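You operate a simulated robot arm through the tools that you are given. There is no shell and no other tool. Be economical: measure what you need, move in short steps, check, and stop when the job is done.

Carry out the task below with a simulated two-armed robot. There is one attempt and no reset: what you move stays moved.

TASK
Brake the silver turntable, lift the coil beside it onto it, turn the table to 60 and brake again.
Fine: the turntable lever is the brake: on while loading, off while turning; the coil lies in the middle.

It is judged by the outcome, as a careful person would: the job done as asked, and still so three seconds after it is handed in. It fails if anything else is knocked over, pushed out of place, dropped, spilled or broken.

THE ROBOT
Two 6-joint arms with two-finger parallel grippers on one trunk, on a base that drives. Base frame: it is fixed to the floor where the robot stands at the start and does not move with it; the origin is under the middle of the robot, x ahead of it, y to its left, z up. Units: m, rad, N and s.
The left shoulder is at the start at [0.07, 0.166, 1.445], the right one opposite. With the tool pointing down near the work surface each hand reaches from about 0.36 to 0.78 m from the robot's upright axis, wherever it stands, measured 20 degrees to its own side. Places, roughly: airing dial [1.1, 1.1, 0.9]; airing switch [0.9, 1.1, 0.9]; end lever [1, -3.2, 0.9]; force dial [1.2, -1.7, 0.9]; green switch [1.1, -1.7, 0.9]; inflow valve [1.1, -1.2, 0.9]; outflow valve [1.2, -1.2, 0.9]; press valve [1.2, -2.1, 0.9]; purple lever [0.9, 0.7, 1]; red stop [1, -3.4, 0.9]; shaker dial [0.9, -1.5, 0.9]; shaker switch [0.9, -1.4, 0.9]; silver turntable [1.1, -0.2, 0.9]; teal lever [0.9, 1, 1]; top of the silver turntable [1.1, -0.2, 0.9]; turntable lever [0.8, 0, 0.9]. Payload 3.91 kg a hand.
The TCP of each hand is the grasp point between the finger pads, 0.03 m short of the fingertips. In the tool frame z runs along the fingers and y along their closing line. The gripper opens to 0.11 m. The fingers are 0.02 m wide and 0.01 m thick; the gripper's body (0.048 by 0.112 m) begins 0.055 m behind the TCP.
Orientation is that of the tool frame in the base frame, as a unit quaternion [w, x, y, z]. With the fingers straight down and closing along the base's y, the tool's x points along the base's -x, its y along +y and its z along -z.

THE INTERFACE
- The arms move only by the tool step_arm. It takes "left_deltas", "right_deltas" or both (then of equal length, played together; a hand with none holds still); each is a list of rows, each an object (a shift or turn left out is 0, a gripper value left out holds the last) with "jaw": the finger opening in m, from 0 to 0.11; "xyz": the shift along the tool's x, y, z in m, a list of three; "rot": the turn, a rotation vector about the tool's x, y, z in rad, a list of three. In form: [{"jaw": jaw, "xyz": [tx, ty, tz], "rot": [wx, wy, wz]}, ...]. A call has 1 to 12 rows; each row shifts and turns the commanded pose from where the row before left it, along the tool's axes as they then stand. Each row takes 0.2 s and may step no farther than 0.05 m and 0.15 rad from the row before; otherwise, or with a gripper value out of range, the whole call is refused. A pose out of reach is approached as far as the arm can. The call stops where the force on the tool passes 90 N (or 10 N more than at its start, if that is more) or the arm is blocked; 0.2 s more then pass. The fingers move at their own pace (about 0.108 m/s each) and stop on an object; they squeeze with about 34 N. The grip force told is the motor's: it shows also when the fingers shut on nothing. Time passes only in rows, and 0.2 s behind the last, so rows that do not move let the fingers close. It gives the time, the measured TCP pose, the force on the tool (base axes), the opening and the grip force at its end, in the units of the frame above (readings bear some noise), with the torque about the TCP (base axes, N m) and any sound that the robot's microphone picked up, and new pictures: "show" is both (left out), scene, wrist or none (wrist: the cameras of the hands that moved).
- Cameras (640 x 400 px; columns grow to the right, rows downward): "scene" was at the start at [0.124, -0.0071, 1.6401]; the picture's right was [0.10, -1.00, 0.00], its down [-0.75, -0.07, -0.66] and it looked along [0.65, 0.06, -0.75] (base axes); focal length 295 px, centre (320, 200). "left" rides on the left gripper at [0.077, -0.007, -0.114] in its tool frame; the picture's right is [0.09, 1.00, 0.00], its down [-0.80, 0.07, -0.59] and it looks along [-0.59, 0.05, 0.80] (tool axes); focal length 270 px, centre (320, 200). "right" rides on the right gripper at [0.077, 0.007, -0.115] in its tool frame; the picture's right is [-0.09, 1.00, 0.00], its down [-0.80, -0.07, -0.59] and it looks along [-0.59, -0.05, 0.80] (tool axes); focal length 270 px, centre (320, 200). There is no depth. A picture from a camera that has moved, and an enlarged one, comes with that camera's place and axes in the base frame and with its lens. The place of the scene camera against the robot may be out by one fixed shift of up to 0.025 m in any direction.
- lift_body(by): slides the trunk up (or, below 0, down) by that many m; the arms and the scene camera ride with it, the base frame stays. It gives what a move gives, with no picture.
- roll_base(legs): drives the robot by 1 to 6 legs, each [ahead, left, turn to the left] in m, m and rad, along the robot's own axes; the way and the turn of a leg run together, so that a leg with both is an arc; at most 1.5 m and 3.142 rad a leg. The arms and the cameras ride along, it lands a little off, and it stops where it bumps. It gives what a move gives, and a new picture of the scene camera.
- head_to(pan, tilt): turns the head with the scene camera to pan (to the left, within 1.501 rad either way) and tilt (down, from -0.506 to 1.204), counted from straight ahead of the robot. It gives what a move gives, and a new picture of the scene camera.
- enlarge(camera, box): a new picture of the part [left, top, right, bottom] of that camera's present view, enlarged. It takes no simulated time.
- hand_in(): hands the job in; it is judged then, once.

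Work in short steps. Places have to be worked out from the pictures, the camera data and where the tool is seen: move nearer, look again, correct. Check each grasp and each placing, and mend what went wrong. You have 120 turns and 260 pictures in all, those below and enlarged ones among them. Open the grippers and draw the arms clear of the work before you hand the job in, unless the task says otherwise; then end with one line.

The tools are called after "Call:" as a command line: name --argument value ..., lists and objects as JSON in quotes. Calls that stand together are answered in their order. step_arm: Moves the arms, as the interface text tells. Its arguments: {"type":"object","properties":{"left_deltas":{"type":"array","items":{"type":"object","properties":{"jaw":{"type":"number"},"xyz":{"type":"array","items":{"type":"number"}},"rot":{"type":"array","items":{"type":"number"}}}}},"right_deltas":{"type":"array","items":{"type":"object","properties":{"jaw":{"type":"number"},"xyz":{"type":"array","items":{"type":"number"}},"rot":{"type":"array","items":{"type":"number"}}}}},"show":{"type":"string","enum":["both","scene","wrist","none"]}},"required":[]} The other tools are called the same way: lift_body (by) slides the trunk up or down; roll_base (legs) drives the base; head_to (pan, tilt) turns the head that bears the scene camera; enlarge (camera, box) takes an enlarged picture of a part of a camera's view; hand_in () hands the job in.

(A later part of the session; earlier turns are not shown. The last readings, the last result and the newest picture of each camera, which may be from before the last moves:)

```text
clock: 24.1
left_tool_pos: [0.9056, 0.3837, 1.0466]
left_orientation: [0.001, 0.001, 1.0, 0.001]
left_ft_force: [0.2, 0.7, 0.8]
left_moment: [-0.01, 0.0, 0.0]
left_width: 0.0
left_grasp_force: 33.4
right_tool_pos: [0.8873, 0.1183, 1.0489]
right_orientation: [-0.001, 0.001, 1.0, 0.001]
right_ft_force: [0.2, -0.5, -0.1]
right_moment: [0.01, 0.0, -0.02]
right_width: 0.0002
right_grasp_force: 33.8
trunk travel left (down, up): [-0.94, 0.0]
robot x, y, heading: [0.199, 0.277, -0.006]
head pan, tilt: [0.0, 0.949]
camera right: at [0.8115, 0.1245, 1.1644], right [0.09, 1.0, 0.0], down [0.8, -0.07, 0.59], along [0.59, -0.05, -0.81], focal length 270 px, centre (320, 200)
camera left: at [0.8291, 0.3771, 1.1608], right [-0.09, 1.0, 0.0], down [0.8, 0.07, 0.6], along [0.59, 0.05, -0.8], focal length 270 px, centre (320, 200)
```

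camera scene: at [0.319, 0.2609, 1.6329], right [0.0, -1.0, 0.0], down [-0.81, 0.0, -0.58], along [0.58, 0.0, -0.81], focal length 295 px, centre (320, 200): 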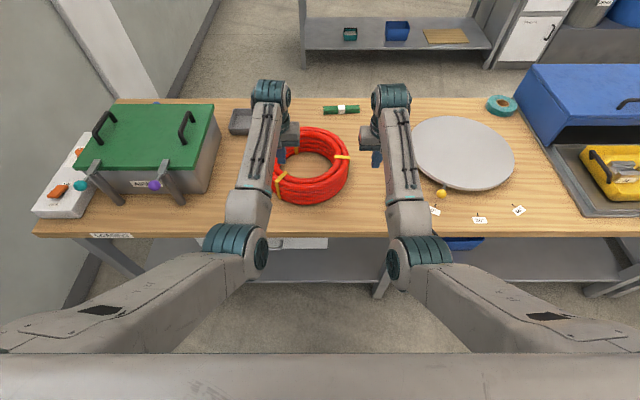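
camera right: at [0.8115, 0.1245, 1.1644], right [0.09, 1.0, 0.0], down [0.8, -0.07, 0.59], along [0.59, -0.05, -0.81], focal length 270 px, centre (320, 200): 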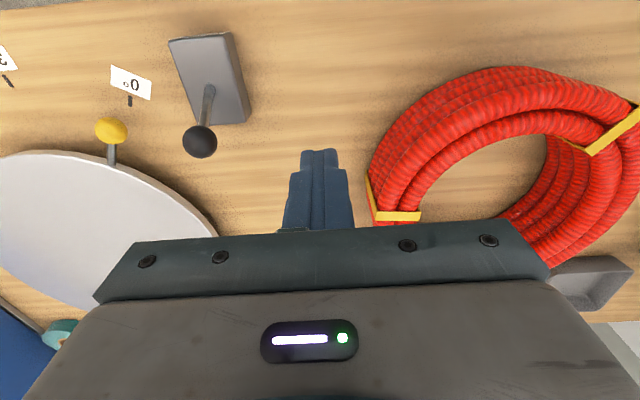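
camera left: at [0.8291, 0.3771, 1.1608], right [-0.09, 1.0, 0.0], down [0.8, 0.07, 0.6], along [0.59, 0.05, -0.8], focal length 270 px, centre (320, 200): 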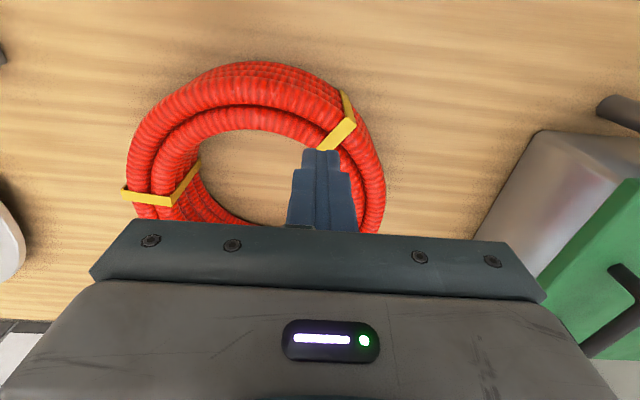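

Triangulated coil: centre ≈ (1.037, 0.328), wall from 0.102 to 0.155 m radius, top ≈ 0.915, table ≈ 0.815. I drive to put the robot squarely before it (x 0.345, y 0.328) with hands high.

Call:
roll_base --legs '[[0.08, 0.05, 0]]'

Call:
roll_base --legs '[[0.06, 0, 0]]'

Call:
step_arm --left_deltas '[{"jaw": 0.11}, {"jaw": 0.11}, {"jaw": 0.11}]' --right_deltas '[{"jaw": 0.11}, {"jaw": 0.11}, {"jaw": 0.11}]' --show "wrist"

```text
clock: 25.2
left_tool_pos: [0.9803, 0.4295, 1.0512]
left_orientation: [0.002, 0.001, 1.0, 0.002]
left_ft_force: [-0.5, -0.7, -0.5]
left_moment: [-0.01, -0.03, 0.0]
left_width: 0.0002
left_grasp_force: 34.6
right_tool_pos: [0.9623, 0.1632, 1.0519]
right_orientation: [0.002, 0.002, 1.0, 0.002]
right_ft_force: [-0.1, 0.1, -0.4]
right_moment: [0.02, -0.08, 0.0]
right_width: 0.0
right_grasp_force: 34.2
trunk travel left (down, up): [-0.94, 0.0]
robot x, y, heading: [0.2787, 0.3222, -0.001]
head pan, tilt: [0.0, 0.949]
camera scene: at [0.3913, 0.3063, 1.6335], right [0.0, -1.0, 0.0], down [-0.81, 0.0, -0.59], along [0.59, 0.0, -0.81], focal length 295 px, centre (320, 200)
```

scene: 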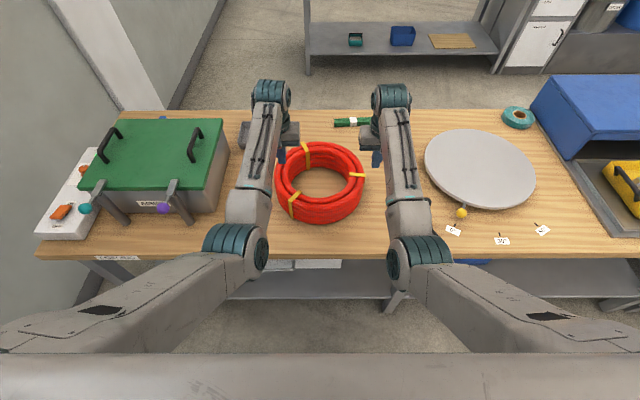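

```text
clock: 26.2
left_tool_pos: [1.0384, 0.4314, 1.0523]
left_orientation: [0.005, 0.001, 1.0, 0.0]
left_ft_force: [-1.7, 0.3, 0.1]
left_moment: [-0.01, -0.03, 0.0]
left_width: 0.0001
left_grasp_force: 34.0
right_tool_pos: [1.0189, 0.1683, 1.0543]
right_orientation: [0.003, 0.002, 1.0, 0.001]
right_ft_force: [-0.4, 0.1, 0.3]
right_moment: [-0.02, -0.08, 0.01]
right_width: 0.0001
right_grasp_force: 34.3
trunk travel left (down, up): [-0.94, 0.0]
robot x, y, heading: [0.3396, 0.3245, -0.009]
head pan, tilt: [0.0, 0.949]
camera scene: at [0.4462, 0.3105, 1.6339], right [0.0, -1.0, 0.0], down [-0.81, 0.0, -0.59], along [0.59, 0.0, -0.81], focal length 295 px, centre (320, 200)
```

scene: 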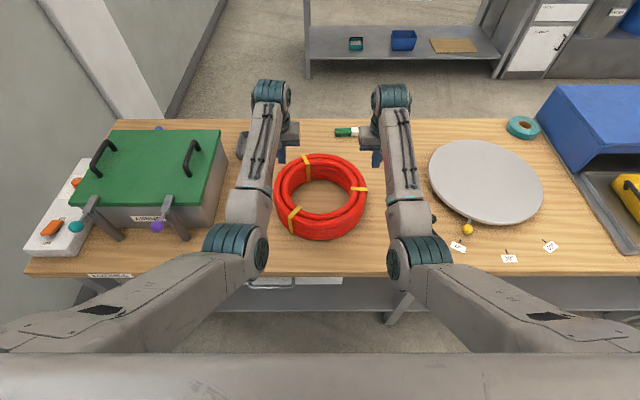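

```text
clock: 27.0
left_tool_pos: [1.0449, 0.4305, 1.0478]
left_orientation: [0.001, 0.002, 1.0, 0.0]
left_ft_force: [0.3, 0.0, 0.4]
left_moment: [0.03, 0.01, 0.01]
left_width: 0.1097
left_grasp_force: 0.1
right_tool_pos: [1.026, 0.1661, 1.049]
right_orientation: [-0.002, 0.001, 1.0, 0.001]
right_ft_force: [0.2, -0.3, -0.7]
right_moment: [0.02, -0.01, 0.0]
right_width: 0.1099
right_grasp_force: 0.0
trunk travel left (down, up): [-0.94, 0.0]
robot x, y, heading: [0.339, 0.3229, -0.003]
head pan, tilt: [0.0, 0.949]
camera right: at [0.9503, 0.1723, 1.1641], right [0.09, 1.0, 0.0], down [0.8, -0.08, 0.59], along [0.59, -0.05, -0.81], focal length 270 px, centre (320, 200)
camera left: at [0.9683, 0.4247, 1.1606], right [-0.09, 1.0, 0.0], down [0.8, 0.07, 0.6], along [0.59, 0.05, -0.8], focal length 270 px, centre (320, 200)
```

right: 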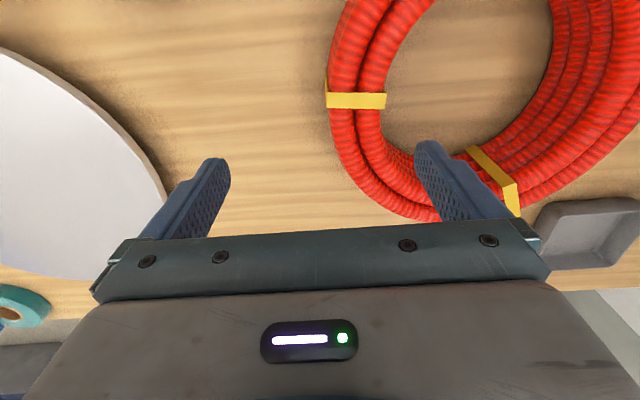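
left: 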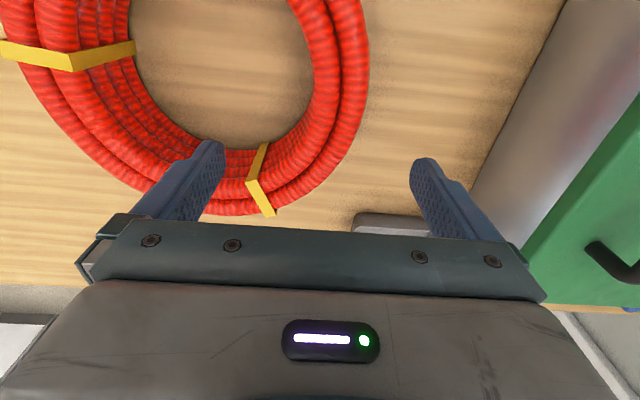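

Refined from straight above: wall centre lines at x≈1.03, y≈0.201 (right) and y≈0.446 (left). I align both hands and lower to just above the coil.

Call:
step_arm --left_deltas '[{"xyz": [0.015, 0.0155, 0]}, {"xyz": [0, 0, 0.045]}, {"xyz": [0, 0, 0.04]}]' --right_deltas '[{"xyz": [-0.004, 0.035, 0]}, {"xyz": [0, 0, 0.045]}, {"xyz": [0, 0, 0.04]}]'

```text
clock: 27.8
left_tool_pos: [1.0319, 0.4462, 0.9617]
left_orientation: [0.0, 0.0, 1.0, 0.001]
left_ft_force: [0.7, -0.9, 0.3]
left_moment: [0.01, 0.04, 0.0]
left_width: 0.1101
left_grasp_force: 0.1
right_tool_pos: [1.0312, 0.2012, 0.9617]
right_orientation: [-0.002, 0.002, 1.0, 0.002]
right_ft_force: [-0.5, 0.1, -0.2]
right_moment: [0.04, 0.03, -0.01]
right_width: 0.1101
right_grasp_force: 0.1
trunk travel left (down, up): [-0.94, 0.0]
robot x, y, heading: [0.3358, 0.3239, -0.006]
head pan, tilt: [0.0, 0.949]
camera scene: at [0.4613, 0.3074, 1.6326], right [0.0, -1.0, 0.0], down [-0.81, 0.0, -0.58], along [0.58, 0.0, -0.81], focal length 295 px, centre (320, 200)
camera right: at [0.9555, 0.2069, 1.0777], right [0.09, 1.0, 0.0], down [0.8, -0.08, 0.59], along [0.59, -0.05, -0.81], focal length 270 px, centre (320, 200)
camera left: at [0.9556, 0.4394, 1.0747], right [-0.09, 1.0, 0.0], down [0.8, 0.07, 0.59], along [0.59, 0.05, -0.8], focal length 270 px, centre (320, 200)
```

scene: 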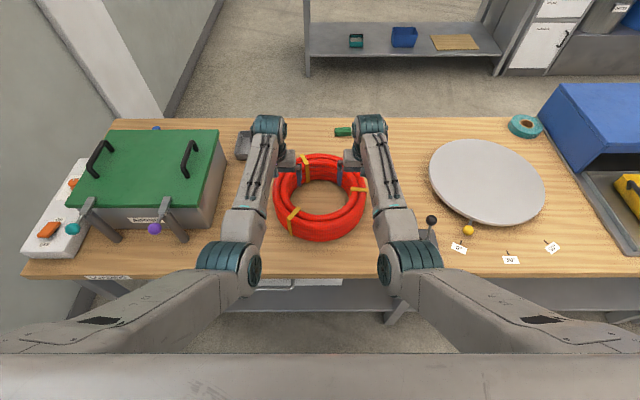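
right: 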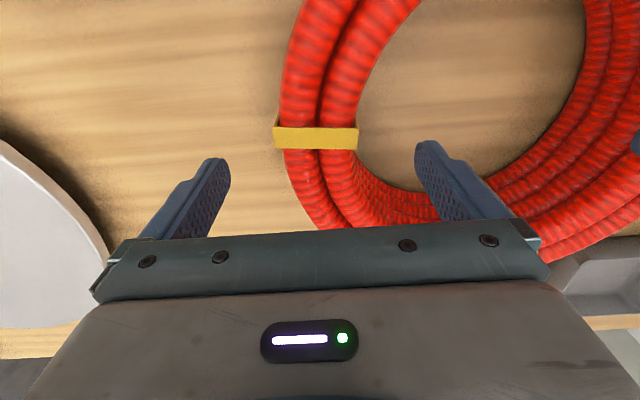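
left: 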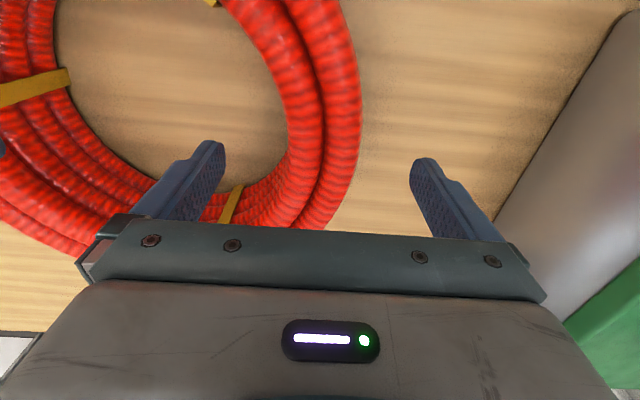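

Both hands straddle the wall cleanly. Lowering to TCP z ≈ 0.875 and closing on the wall.

Call:
step_arm --left_deltas '[{"xyz": [0, 0, 0.03]}, {"xyz": [0, 0, 0.03]}, {"xyz": [0, 0, 0.027]}]' --right_deltas '[{"xyz": [0, 0, 0.03]}, {"xyz": [0, 0, 0.03]}, {"xyz": [0, 0, 0.027]}]'

```text
clock: 28.6
left_tool_pos: [1.0298, 0.4481, 0.8758]
left_orientation: [0.001, 0.001, 1.0, 0.0]
left_ft_force: [0.1, 0.2, -0.1]
left_moment: [0.03, 0.01, 0.0]
left_width: 0.1101
left_grasp_force: 0.2
right_tool_pos: [1.0301, 0.2041, 0.877]
right_orientation: [-0.001, 0.002, 1.0, 0.001]
right_ft_force: [0.6, 0.8, -0.6]
right_moment: [-0.02, 0.0, -0.02]
right_width: 0.1101
right_grasp_force: 0.1
trunk travel left (down, up): [-0.94, 0.0]
robot x, y, heading: [0.3378, 0.3243, -0.001]
head pan, tilt: [0.0, 0.949]
camera scene: at [0.4585, 0.3103, 1.6329], right [0.0, -1.0, 0.0], down [-0.81, 0.0, -0.58], along [0.58, 0.0, -0.81], focal length 295 px, centre (320, 200)
camera right: at [0.9541, 0.2094, 0.9925], right [0.09, 1.0, 0.0], down [0.8, -0.08, 0.59], along [0.59, -0.05, -0.81], focal length 270 px, centre (320, 200)
camera left: at [0.9542, 0.4409, 0.9888], right [-0.09, 1.0, 0.0], down [0.8, 0.07, 0.6], along [0.59, 0.05, -0.8], focal length 270 px, centre (320, 200)
```

scene: 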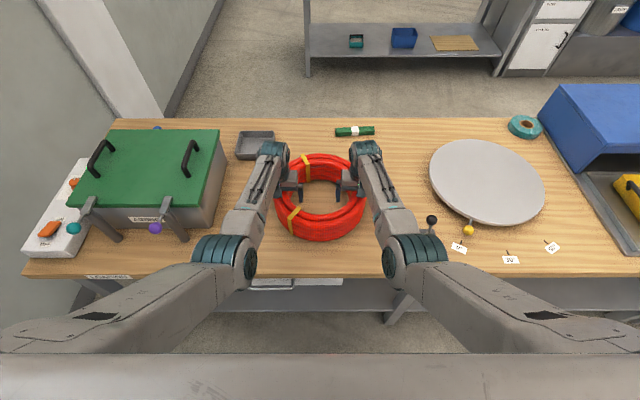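
right: 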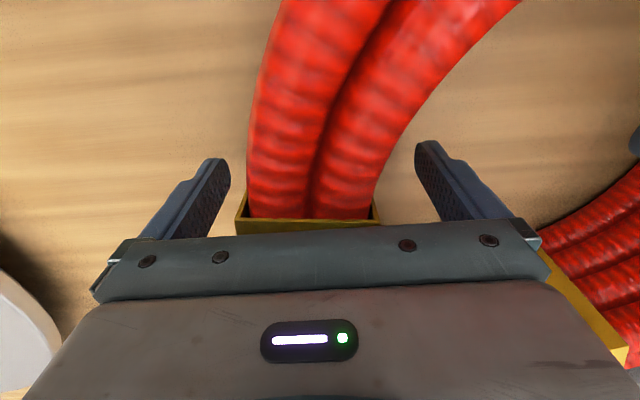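
left: 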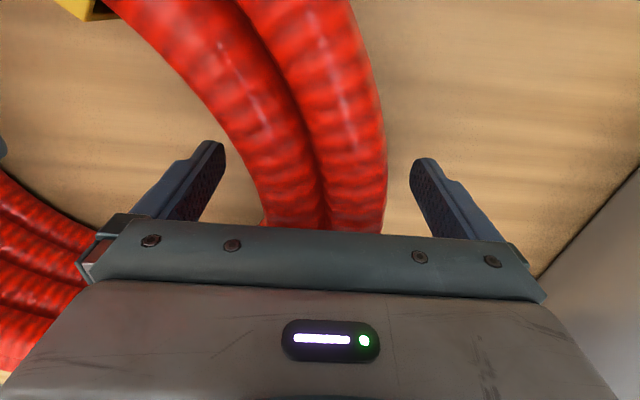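

Positioned well, no contact forces. Closing both grippers.

Call:
step_arm --left_deltas '[{"jaw": 0.02}, {"jaw": 0.02}, {"jaw": 0.02}, {"jaw": 0.02}]' --right_deltas '[{"jaw": 0.02}, {"jaw": 0.02}, {"jaw": 0.02}, {"jaw": 0.02}]'

```text
clock: 29.6
left_tool_pos: [1.0297, 0.4444, 0.8767]
left_orientation: [0.0, 0.001, 1.0, -0.001]
left_ft_force: [5.1, -23.9, 0.2]
left_moment: [1.64, 0.1, 0.61]
left_width: 0.0376
left_grasp_force: 34.0
right_tool_pos: [1.0293, 0.205, 0.8763]
right_orientation: [-0.002, 0.001, 1.0, 0.003]
right_ft_force: [-5.0, 21.7, 3.0]
right_moment: [-1.9, -0.32, 0.75]
right_width: 0.0379
right_grasp_force: 33.9
trunk travel left (down, up): [-0.94, 0.0]
robot x, y, heading: [0.3384, 0.324, -0.002]
head pan, tilt: [0.0, 0.949]
camera scene: at [0.4581, 0.3094, 1.6328], right [0.0, -1.0, 0.0], down [-0.81, 0.0, -0.58], along [0.58, 0.0, -0.81], focal length 295 px, centre (320, 200)
camera right: at [0.9534, 0.2103, 0.9928], right [0.09, 1.0, 0.01], down [0.8, -0.08, 0.59], along [0.59, -0.05, -0.81], focal length 270 px, centre (320, 200)
camera left: at [0.9538, 0.4387, 0.9894], right [-0.08, 1.0, 0.0], down [0.8, 0.07, 0.6], along [0.59, 0.05, -0.8], focal length 270 px, centre (320, 200)
```

scene: 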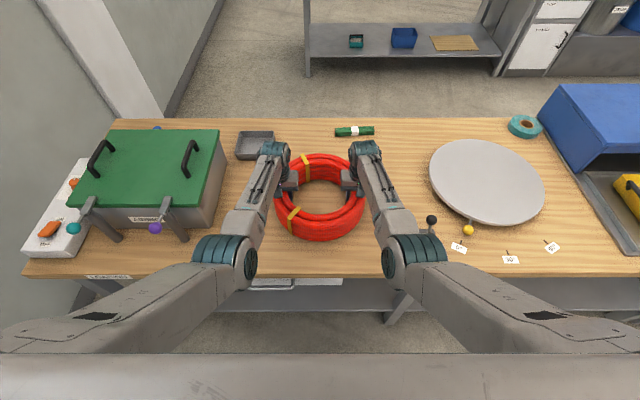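
right: 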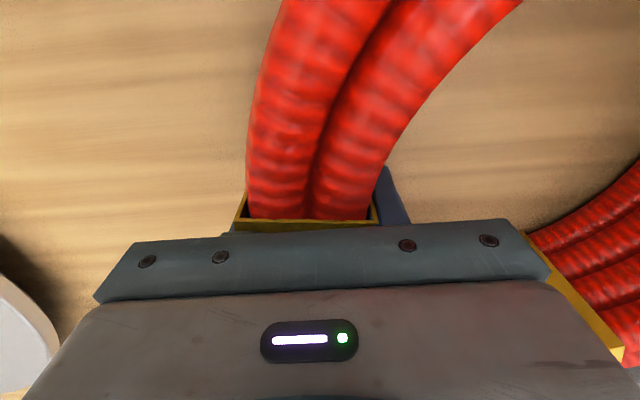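
left: 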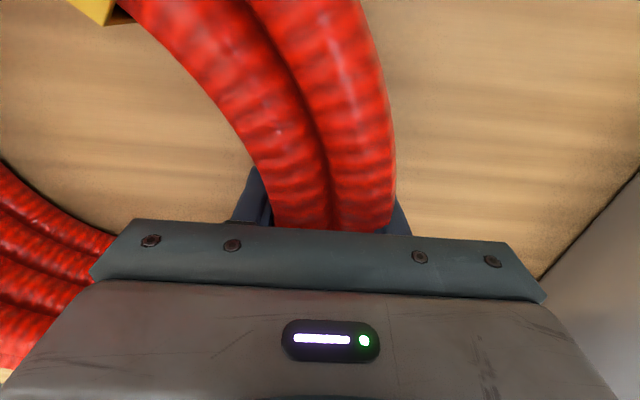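

Both hold the wall (opening 38 mm). They pull against each other with ~23 N, so I ease each 3 mm inward, then lift together a little.

Call:
step_arm --left_deltas '[{"xyz": [0, -0.003, 0]}, {"xyz": [0, 0, 0]}, {"xyz": [0, 0, -0.01]}, {"xyz": [0, 0, -0.015]}]' --right_deltas '[{"xyz": [0, 0.003, 0]}, {"xyz": [0, 0, 0]}, {"xyz": [0, 0, -0.01]}, {"xyz": [0, 0, -0.015]}]'

```text
clock: 30.6
left_tool_pos: [1.0317, 0.4436, 0.9019]
left_orientation: [0.001, 0.001, 1.0, 0.0]
left_ft_force: [5.6, -9.6, -3.0]
left_moment: [0.15, 0.5, 0.88]
left_width: 0.0377
left_grasp_force: 34.0
right_tool_pos: [1.0292, 0.203, 0.9007]
right_orientation: [-0.002, 0.002, 1.0, 0.001]
right_ft_force: [-5.8, 9.7, -5.4]
right_moment: [-0.44, -0.44, 0.4]
right_width: 0.038
right_grasp_force: 34.1
trunk travel left (down, up): [-0.94, 0.0]
robot x, y, heading: [0.3357, 0.3251, -0.003]
head pan, tilt: [0.0, 0.949]
camera scene: at [0.4577, 0.3098, 1.6328], right [0.0, -1.0, 0.0], down [-0.81, 0.0, -0.58], along [0.58, 0.0, -0.81], focal length 295 px, centre (320, 200)
camera right: at [0.953, 0.2105, 1.0174], right [0.09, 1.0, 0.0], down [0.8, -0.08, 0.59], along [0.59, -0.05, -0.81], focal length 270 px, centre (320, 200)
camera left: at [0.9531, 0.4379, 1.0142], right [-0.09, 1.0, 0.0], down [0.8, 0.07, 0.6], along [0.59, 0.05, -0.8], focal length 270 px, centre (320, 200)
```

scene: 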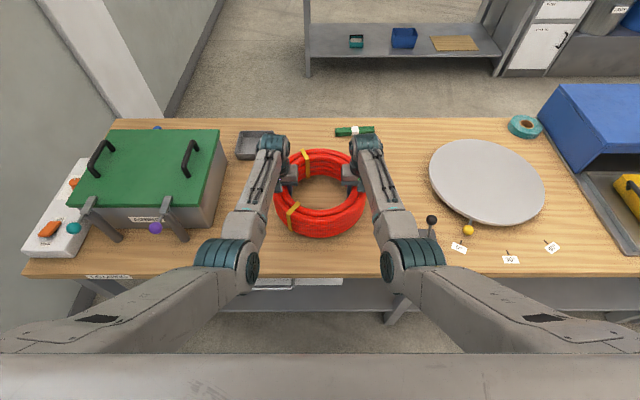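
right: 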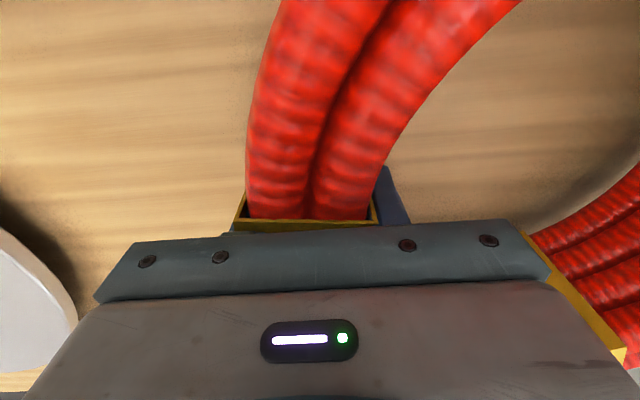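
left: 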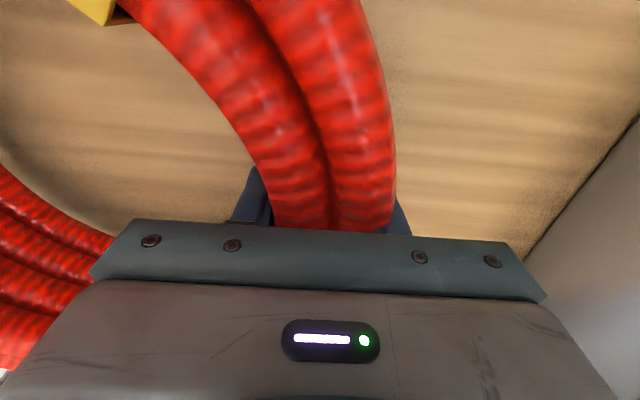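

The coil (≈0.8 kg) is up and level. Raising to about z 1.05 so its bottom passes above the brake lever.

Call:
step_arm --left_deltas '[{"xyz": [0, 0, -0.03]}, {"xyz": [0, 0, -0.03]}, {"xyz": [0, 0, -0.03]}, {"xyz": [0, 0, -0.03]}, {"xyz": [0, 0, -0.03]}]' --right_deltas '[{"xyz": [0, 0, -0.03]}, {"xyz": [0, 0, -0.03]}, {"xyz": [0, 0, -0.03]}, {"xyz": [0, 0, -0.03]}, {"xyz": [0, 0, -0.03]}]' --show "scene"

```text
clock: 31.8
left_tool_pos: [1.0294, 0.4435, 1.051]
left_orientation: [0.0, 0.001, 1.0, 0.001]
left_ft_force: [8.4, 1.6, -9.1]
left_moment: [0.61, -0.82, 0.86]
left_width: 0.0379
left_grasp_force: 33.9
right_tool_pos: [1.0299, 0.2038, 1.0515]
right_orientation: [-0.002, 0.002, 1.0, 0.002]
right_ft_force: [-8.9, -2.7, -0.4]
right_moment: [0.42, 0.83, 0.93]
right_width: 0.0378
right_grasp_force: 33.9
trunk travel left (down, up): [-0.94, 0.0]
robot x, y, heading: [0.3378, 0.3262, -0.002]
head pan, tilt: [0.0, 0.949]
camera scene: at [0.4581, 0.3097, 1.6327], right [0.0, -1.0, 0.0], down [-0.81, 0.0, -0.58], along [0.58, 0.0, -0.81], focal length 295 px, centre (320, 200)
```

scene: 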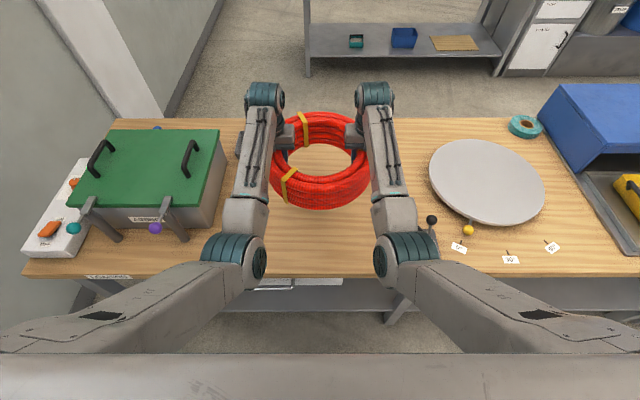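

Lifted level and secure. Driving sideways to the right toward the turntable, in two stages.

Call:
roll_base --legs '[[0, -0.3, 0]]'

Call:
roll_base --legs '[[0, -0.276, 0]]'

```text
clock: 33.9
left_tool_pos: [1.03, 0.1438, 1.0509]
left_orientation: [0.0, 0.001, 1.0, 0.0]
left_ft_force: [3.3, 11.9, -8.6]
left_moment: [0.57, -0.13, 0.52]
left_width: 0.0379
left_grasp_force: 34.3
right_tool_pos: [1.0304, -0.096, 1.0502]
right_orientation: [-0.002, 0.002, 1.0, 0.0]
right_ft_force: [-4.3, -12.0, 1.3]
right_moment: [0.49, 0.2, 0.56]
right_width: 0.0383
right_grasp_force: 34.2
trunk travel left (down, up): [-0.94, 0.0]
robot x, y, heading: [0.3358, 0.0261, -0.002]
head pan, tilt: [0.0, 0.949]
camera scene: at [0.4586, 0.0121, 1.6327], right [0.0, -1.0, 0.0], down [-0.81, 0.0, -0.58], along [0.58, 0.0, -0.81], focal length 295 px, centre (320, 200)
```

scene: 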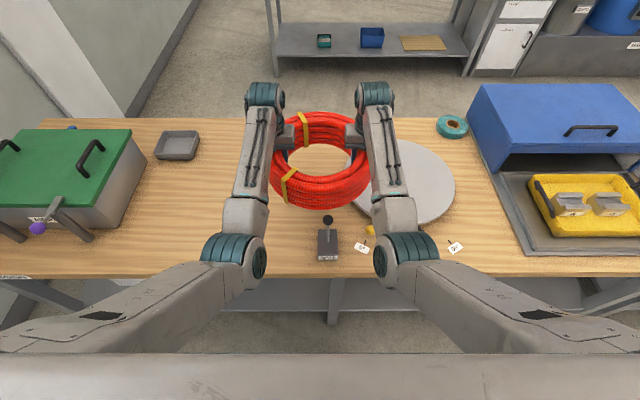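

```text
clock: 35.8
left_tool_pos: [1.0273, -0.133, 1.0496]
left_orientation: [0.0, 0.003, 1.0, 0.0]
left_ft_force: [7.0, 0.3, -8.2]
left_moment: [0.64, -0.3, 0.72]
left_width: 0.0376
left_grasp_force: 34.3
right_tool_pos: [1.0287, -0.371, 1.05]
right_orientation: [-0.002, 0.004, 1.0, 0.0]
right_ft_force: [-6.7, 0.1, 0.8]
right_moment: [0.43, 0.35, 0.64]
right_width: 0.0378
right_grasp_force: 34.1
trunk travel left (down, up): [-0.94, 0.0]
robot x, y, heading: [0.3358, -0.2527, -0.002]
head pan, tilt: [0.0, 0.949]
camera scene: at [0.4573, -0.2647, 1.6327], right [0.0, -1.0, 0.0], down [-0.81, 0.0, -0.58], along [0.58, 0.0, -0.81], focal length 295 px, centre (320, 200)
```

scene: 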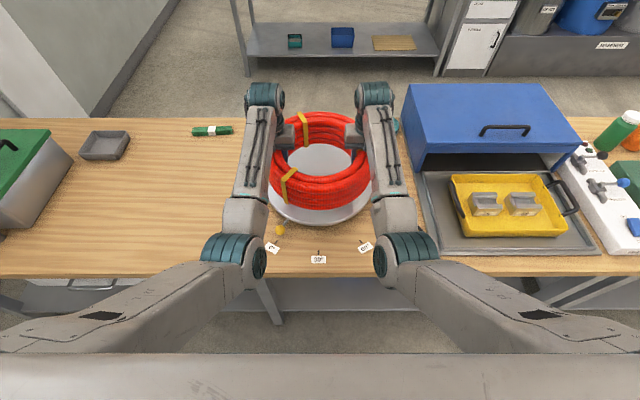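

Centred in y. Now ahead ~0.09 m, carefully.

Call:
roll_base --legs '[[0.05, 0, 0]]'

Call:
roll_base --legs '[[0.045, 0, 0]]'

Call:
step_arm --left_deltas '[{"xyz": [0, 0, 0]}]' --right_deltas '[{"xyz": [0, 0, 0]}]'

```text
clock: 36.7
left_tool_pos: [1.0682, -0.1359, 1.0569]
left_orientation: [0.004, 0.001, 1.0, 0.002]
left_ft_force: [5.7, 0.8, -6.8]
left_moment: [0.24, 0.67, 0.68]
left_width: 0.0375
left_grasp_force: 34.0
right_tool_pos: [1.0674, -0.3753, 1.0578]
right_orientation: [0.003, 0.002, 1.0, 0.002]
right_ft_force: [-8.1, -1.1, -1.3]
right_moment: [0.33, -0.76, 1.02]
right_width: 0.038
right_grasp_force: 33.8
trunk travel left (down, up): [-0.94, 0.0]
robot x, y, heading: [0.3847, -0.2506, -0.007]
head pan, tilt: [0.0, 0.949]
camera scene: at [0.4922, -0.2693, 1.634], right [0.0, -1.0, 0.0], down [-0.81, 0.0, -0.59], along [0.59, 0.0, -0.81], focal length 295 px, centre (320, 200)
```

scene: 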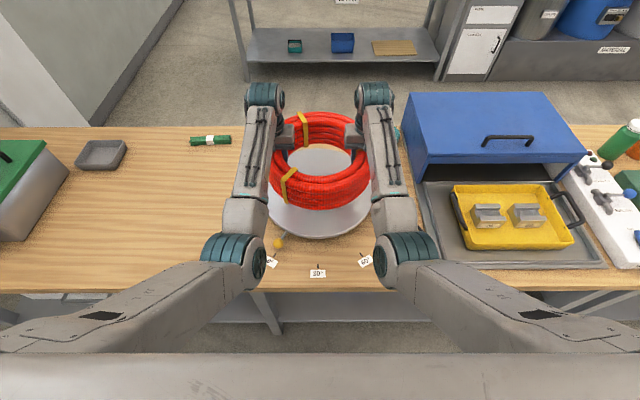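

```text
clock: 37.6
left_tool_pos: [1.1145, -0.1352, 1.0555]
left_orientation: [0.003, 0.001, 1.0, 0.0]
left_ft_force: [5.7, 0.3, -6.5]
left_moment: [0.23, 0.68, 0.58]
left_width: 0.0376
left_grasp_force: 33.6
right_tool_pos: [1.1154, -0.3743, 1.0541]
right_orientation: [0.002, 0.003, 1.0, 0.002]
right_ft_force: [-6.7, -0.5, -0.4]
right_moment: [0.27, -0.71, 0.94]
right_width: 0.0378
right_grasp_force: 33.9
trunk travel left (down, up): [-0.94, 0.0]
robot x, y, heading: [0.4316, -0.2529, -0.009]
head pan, tilt: [0.0, 0.949]
camera scene: at [0.5399, -0.2681, 1.6337], right [0.0, -1.0, 0.0], down [-0.81, 0.0, -0.59], along [0.59, 0.0, -0.81], focal length 295 px, centre (320, 200)
```

scene: 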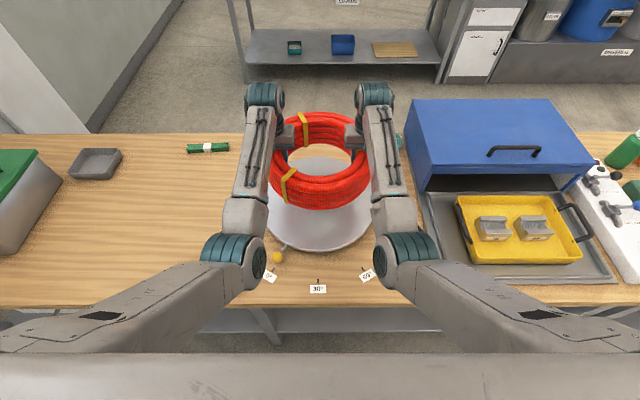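

```text
clock: 38.0
left_tool_pos: [1.1248, -0.1355, 1.0475]
left_orientation: [-0.002, 0.002, 1.0, 0.001]
left_ft_force: [4.2, -0.9, -5.8]
left_moment: [0.33, 0.59, 0.39]
left_width: 0.0375
left_grasp_force: 34.0
right_tool_pos: [1.1236, -0.3746, 1.0473]
right_orientation: [-0.004, 0.002, 1.0, 0.001]
right_ft_force: [-3.2, 0.7, -3.5]
right_moment: [-0.06, -0.51, 0.62]
right_width: 0.0379
right_grasp_force: 33.9
trunk travel left (down, up): [-0.94, 0.0]
robot x, y, heading: [0.4295, -0.2517, -0.008]
head pan, tilt: [0.0, 0.949]
camera scene: at [0.5549, -0.2686, 1.6323], right [0.0, -1.0, 0.0], down [-0.82, 0.0, -0.58], along [0.58, 0.0, -0.82], focal length 295 px, centre (320, 200)
camera right: at [1.0487, -0.3686, 1.1643], right [0.09, 1.0, 0.0], down [0.81, -0.08, 0.59], along [0.59, -0.05, -0.81], focal length 270 px, centre (320, 200)
camera left: at [1.0484, -0.1413, 1.1618], right [-0.09, 1.0, 0.0], down [0.8, 0.07, 0.59], along [0.59, 0.05, -0.81], focal length 270 px, centre (320, 200)
```

scene: 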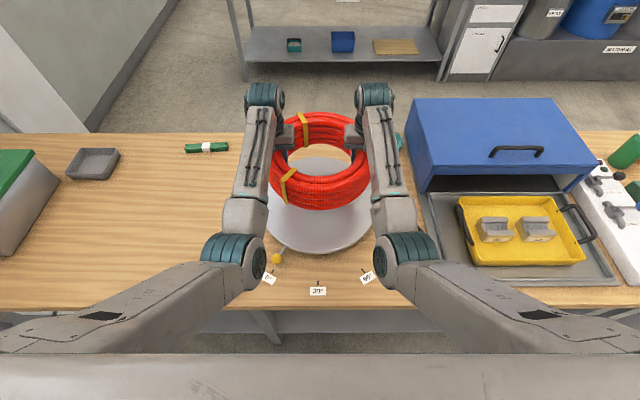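
right: 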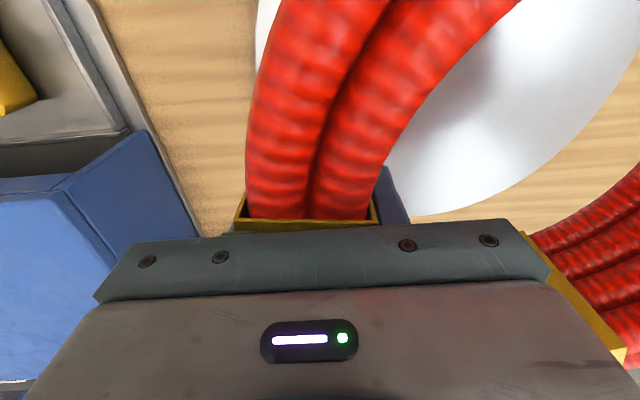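
left: 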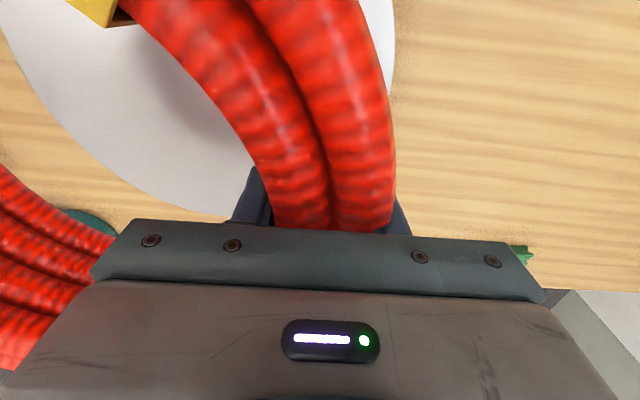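

Turntable: top ≈ 0.863, near edge x≈0.926, far edge ≈1.306 → centre ≈ (1.12, -0.252). The coil hangs about 5 mm too far; I correct and lower to just above the top.

Call:
step_arm --left_deltas '[{"xyz": [0.005, 0.002, 0.03]}, {"xyz": [0, 0, 0.03]}, {"xyz": [0, 0, 0.03]}, {"xyz": [0, 0, 0.02]}]' --right_deltas '[{"xyz": [0.005, 0.002, 0.03]}, {"xyz": [0, 0, 0.03]}, {"xyz": [0, 0, 0.03]}, {"xyz": [0, 0, 0.02]}]'

```text
clock: 39.0
left_tool_pos: [1.1171, -0.1321, 0.9389]
left_orientation: [0.0, 0.001, 1.0, 0.001]
left_ft_force: [5.6, 5.1, -9.7]
left_moment: [0.55, 0.7, 0.68]
left_width: 0.0383
left_grasp_force: 34.1
right_tool_pos: [1.1175, -0.3711, 0.94]
right_orientation: [-0.002, 0.003, 1.0, 0.001]
right_ft_force: [-5.9, -4.6, 1.1]
right_moment: [0.65, -0.6, 0.59]
right_width: 0.0376
right_grasp_force: 34.1
trunk travel left (down, up): [-0.94, 0.0]
robot x, y, heading: [0.4315, -0.2526, -0.005]
head pan, tilt: [0.0, 0.949]
camera scene: at [0.5509, -0.2681, 1.6327], right [0.0, -1.0, 0.0], down [-0.81, 0.0, -0.58], along [0.58, 0.0, -0.81], focal length 295 px, centre (320, 200)
camera right: at [1.0407, -0.3655, 1.0558], right [0.09, 1.0, 0.0], down [0.8, -0.08, 0.59], along [0.59, -0.05, -0.81], focal length 270 px, centre (320, 200)
camera left: at [1.0408, -0.1385, 1.0535], right [-0.09, 1.0, 0.0], down [0.8, 0.07, 0.59], along [0.59, 0.05, -0.8], focal length 270 px, centre (320, 200)
```

scene: 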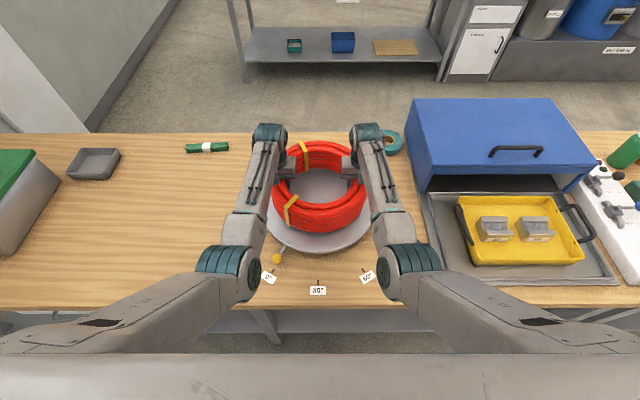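
right: 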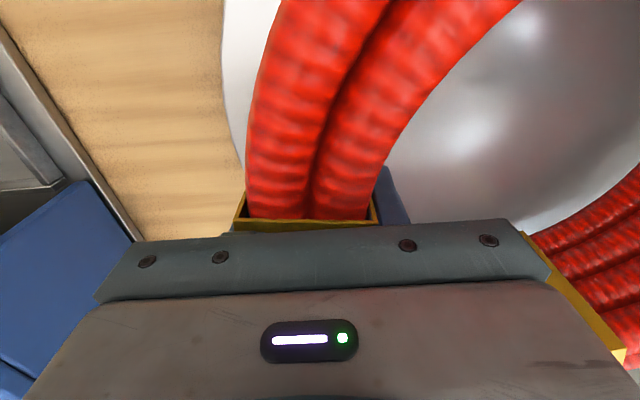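
left: 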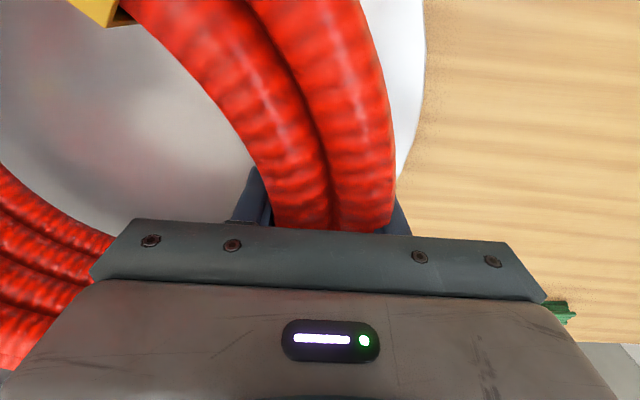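

Hovering ~1.5 cm above the disc. Lowering in small steps until it touches.

Call:
step_arm --left_deltas '[{"xyz": [0, 0, 0.006]}, {"xyz": [0, 0, 0.006]}, {"xyz": [0, 0, 0.003]}]' --right_deltas '[{"xyz": [0, 0, 0.006]}, {"xyz": [0, 0, 0.006]}, {"xyz": [0, 0, 0.003]}]' --show "scene"

Call:
enlarge --camera "scene" --box '[240, 120, 400, 280]'

```text
clock: 39.8
left_tool_pos: [1.1173, -0.1337, 0.9244]
left_orientation: [0.0, 0.002, 1.0, 0.002]
left_ft_force: [5.8, 4.7, -9.5]
left_moment: [0.65, 0.09, 0.6]
left_width: 0.0377
left_grasp_force: 33.7
right_tool_pos: [1.1174, -0.372, 0.9246]
right_orientation: [-0.002, 0.002, 1.0, 0.001]
right_ft_force: [-5.0, -5.5, -0.3]
right_moment: [0.31, -0.06, 0.54]
right_width: 0.0376
right_grasp_force: 34.3
trunk travel left (down, up): [-0.94, 0.0]
robot x, y, heading: [0.43, -0.25, -0.006]
head pan, tilt: [0.0, 0.949]
camera scene: at [0.5512, -0.2685, 1.6326], right [0.0, -1.0, 0.0], down [-0.81, 0.0, -0.58], along [0.58, 0.0, -0.81], focal length 295 px, centre (320, 200)
```

scene: 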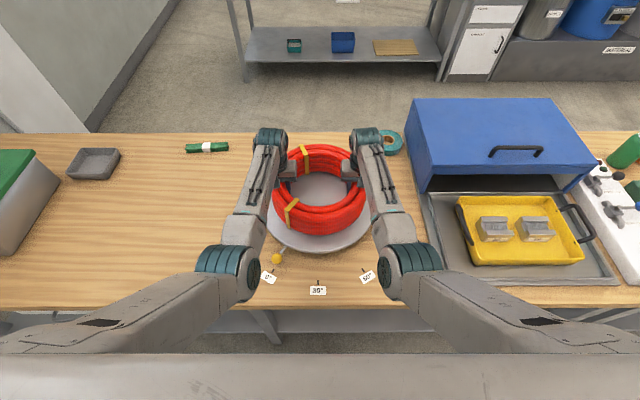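

```text
2.50 times, centred on (320, 200) of scene
camera zoom: at [0.5512, -0.2685, 1.6326], right [0.0, -1.0, 0.0], down [-0.81, 0.0, -0.58], along [0.58, 0.0, -0.81], focal length 738 px, centre (320, 200)
```

zoom: 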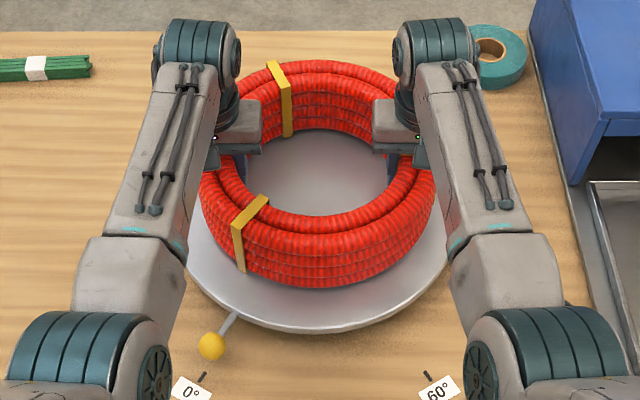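

Symmetric over the disc, no contact yet. A few more millimetres down until support shows.

Call:
step_arm --left_deltas '[{"xyz": [0.002, 0, 0.002]}, {"xyz": [0, 0, 0.002]}]' --right_deltas '[{"xyz": [0.002, 0, 0.002]}, {"xyz": [0, 0, 0.002]}]' --show "none"

Call:
step_arm --left_deltas '[{"xyz": [0, 0, 0.002]}, {"xyz": [0, 0, 0]}]' --right_deltas '[{"xyz": [0, 0, 0.002]}, {"xyz": [0, 0, 0]}]' --show "wrist"

```text
clock: 40.4
left_tool_pos: [1.1161, -0.1336, 0.9213]
left_orientation: [0.0, 0.003, 1.0, 0.001]
left_ft_force: [1.9, 6.3, -7.1]
left_moment: [0.31, -0.36, 0.23]
left_width: 0.0378
left_grasp_force: 33.5
right_tool_pos: [1.1135, -0.372, 0.9215]
right_orientation: [-0.003, 0.003, 1.0, 0.001]
right_ft_force: [-2.8, -6.2, -0.3]
right_moment: [0.24, 0.41, 0.34]
right_width: 0.0378
right_grasp_force: 34.4
trunk travel left (down, up): [-0.94, 0.0]
robot x, y, heading: [0.4279, -0.2543, -0.005]
head pan, tilt: [0.0, 0.949]
```

```text
clock: 41.0
left_tool_pos: [1.1136, -0.1323, 0.9208]
left_orientation: [0.002, 0.0, 1.0, 0.001]
left_ft_force: [6.9, 7.2, -2.7]
left_moment: [-0.34, 0.29, 0.76]
left_width: 0.0379
left_grasp_force: 33.9
right_tool_pos: [1.1145, -0.3724, 0.9199]
right_orientation: [-0.001, 0.002, 1.0, 0.001]
right_ft_force: [-6.8, -8.2, 5.8]
right_moment: [-0.11, -0.09, 0.9]
right_width: 0.0377
right_grasp_force: 34.3
trunk travel left (down, up): [-0.94, 0.0]
robot x, y, heading: [0.4323, -0.2539, -0.005]
head pan, tilt: [0.0, 0.949]
camera right: at [1.0378, -0.3658, 1.0367], right [0.09, 1.0, 0.0], down [0.8, -0.08, 0.59], along [0.59, -0.05, -0.81], focal length 270 px, centre (320, 200)
camera left: at [1.038, -0.1387, 1.0341], right [-0.09, 1.0, 0.0], down [0.8, 0.07, 0.6], along [0.59, 0.05, -0.8], focal length 270 px, centre (320, 200)
```

right: 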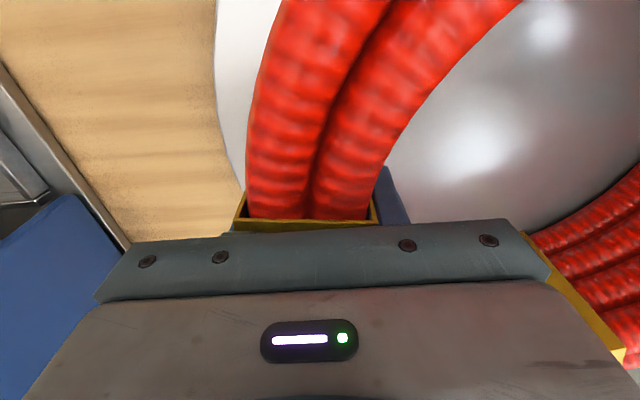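
left: 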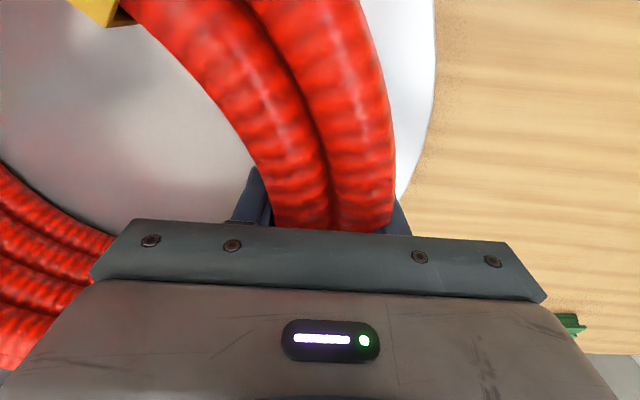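

The weight is now carried by the disc, and the disc edges put its centre at ≈(1.114, -0.250), matching the coil within millimetres. Releasing.

Call:
step_arm --left_deltas '[{"jaw": 0.06}, {"jaw": 0.1}, {"jaw": 0.1}, {"jaw": 0.1}]' --right_deltas '[{"jaw": 0.06}, {"jaw": 0.1}, {"jaw": 0.1}, {"jaw": 0.1}]' --show "wrist"

```text
clock: 42.0
left_tool_pos: [1.1132, -0.1328, 0.9208]
left_orientation: [0.001, 0.001, 1.0, 0.001]
left_ft_force: [0.1, 0.8, -0.5]
left_moment: [0.0, 0.01, -0.01]
left_width: 0.1
left_grasp_force: 0.1
right_tool_pos: [1.1144, -0.3727, 0.9207]
right_orientation: [-0.002, 0.003, 1.0, 0.002]
right_ft_force: [-0.4, 1.4, -0.9]
right_moment: [-0.02, 0.01, -0.02]
right_width: 0.1001
right_grasp_force: 0.1
trunk travel left (down, up): [-0.94, 0.0]
robot x, y, heading: [0.4289, -0.2507, -0.006]
head pan, tilt: [0.0, 0.949]
camera right: at [1.0373, -0.3659, 1.0362], right [0.09, 1.0, 0.0], down [0.8, -0.08, 0.59], along [0.59, -0.05, -0.81], focal length 270 px, centre (320, 200)
camera left: at [1.0375, -0.1392, 1.0337], right [-0.08, 1.0, 0.0], down [0.8, 0.07, 0.6], along [0.59, 0.05, -0.8], focal length 270 px, centre (320, 200)
```

right: 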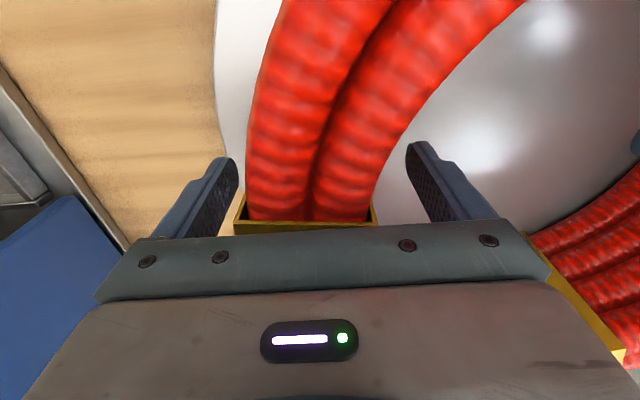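
left: 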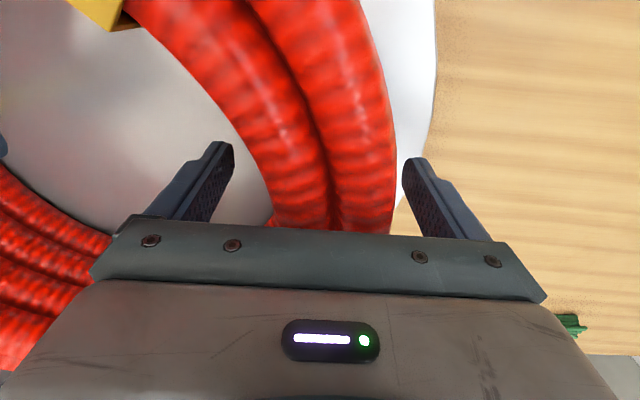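

Released, coil undisturbed. Raising both hands straight up, well clear of the coil.

Call:
step_arm --left_deltas '[{"xyz": [0, 0, -0.045]}, {"xyz": [0, 0, -0.045]}, {"xyz": [0, 0, -0.03]}]' --right_deltas '[{"xyz": [0, 0, -0.045]}, {"xyz": [0, 0, -0.045]}, {"xyz": [0, 0, -0.03]}]'

```text
clock: 42.8
left_tool_pos: [1.1137, -0.1319, 1.0395]
left_orientation: [0.0, 0.002, 1.0, 0.0]
left_ft_force: [0.5, -0.4, 0.4]
left_moment: [0.0, 0.01, -0.01]
left_width: 0.0999
left_grasp_force: 0.0
right_tool_pos: [1.1146, -0.3726, 1.0409]
right_orientation: [-0.001, 0.002, 1.0, 0.002]
right_ft_force: [0.2, -1.7, -0.6]
right_moment: [0.02, 0.0, 0.0]
right_width: 0.1
right_grasp_force: 0.0
trunk travel left (down, up): [-0.94, 0.0]
robot x, y, heading: [0.4287, -0.2537, -0.007]
head pan, tilt: [0.0, 0.949]
camera scene: at [0.5491, -0.2685, 1.6327], right [0.0, -1.0, 0.0], down [-0.81, 0.0, -0.58], along [0.58, 0.0, -0.81], focal length 295 px, centre (320, 200)
camera right: at [1.0391, -0.3662, 1.1571], right [0.09, 1.0, 0.0], down [0.8, -0.08, 0.59], along [0.59, -0.05, -0.81], focal length 270 px, centre (320, 200)
camera left: at [1.0372, -0.1385, 1.1536], right [-0.08, 1.0, 0.0], down [0.8, 0.07, 0.6], along [0.59, 0.05, -0.8], focal length 270 px, centre (320, 200)
```

scene: 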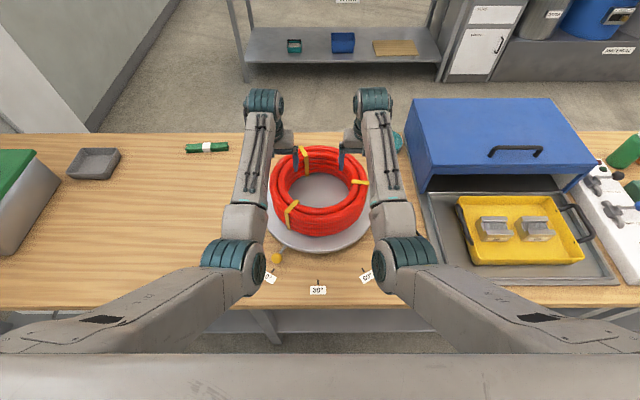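
right: 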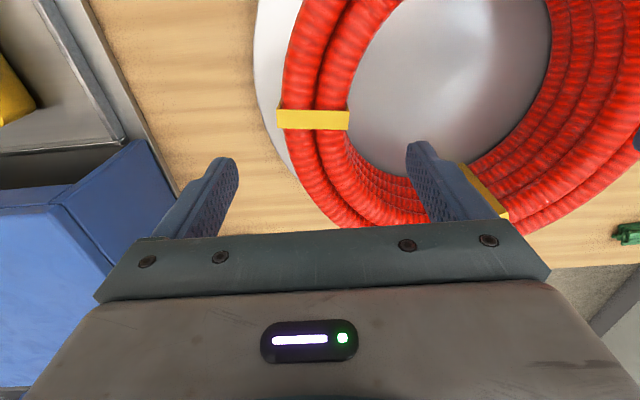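
left: 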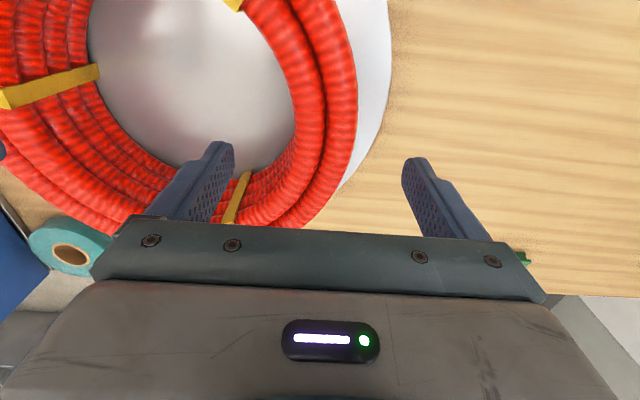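

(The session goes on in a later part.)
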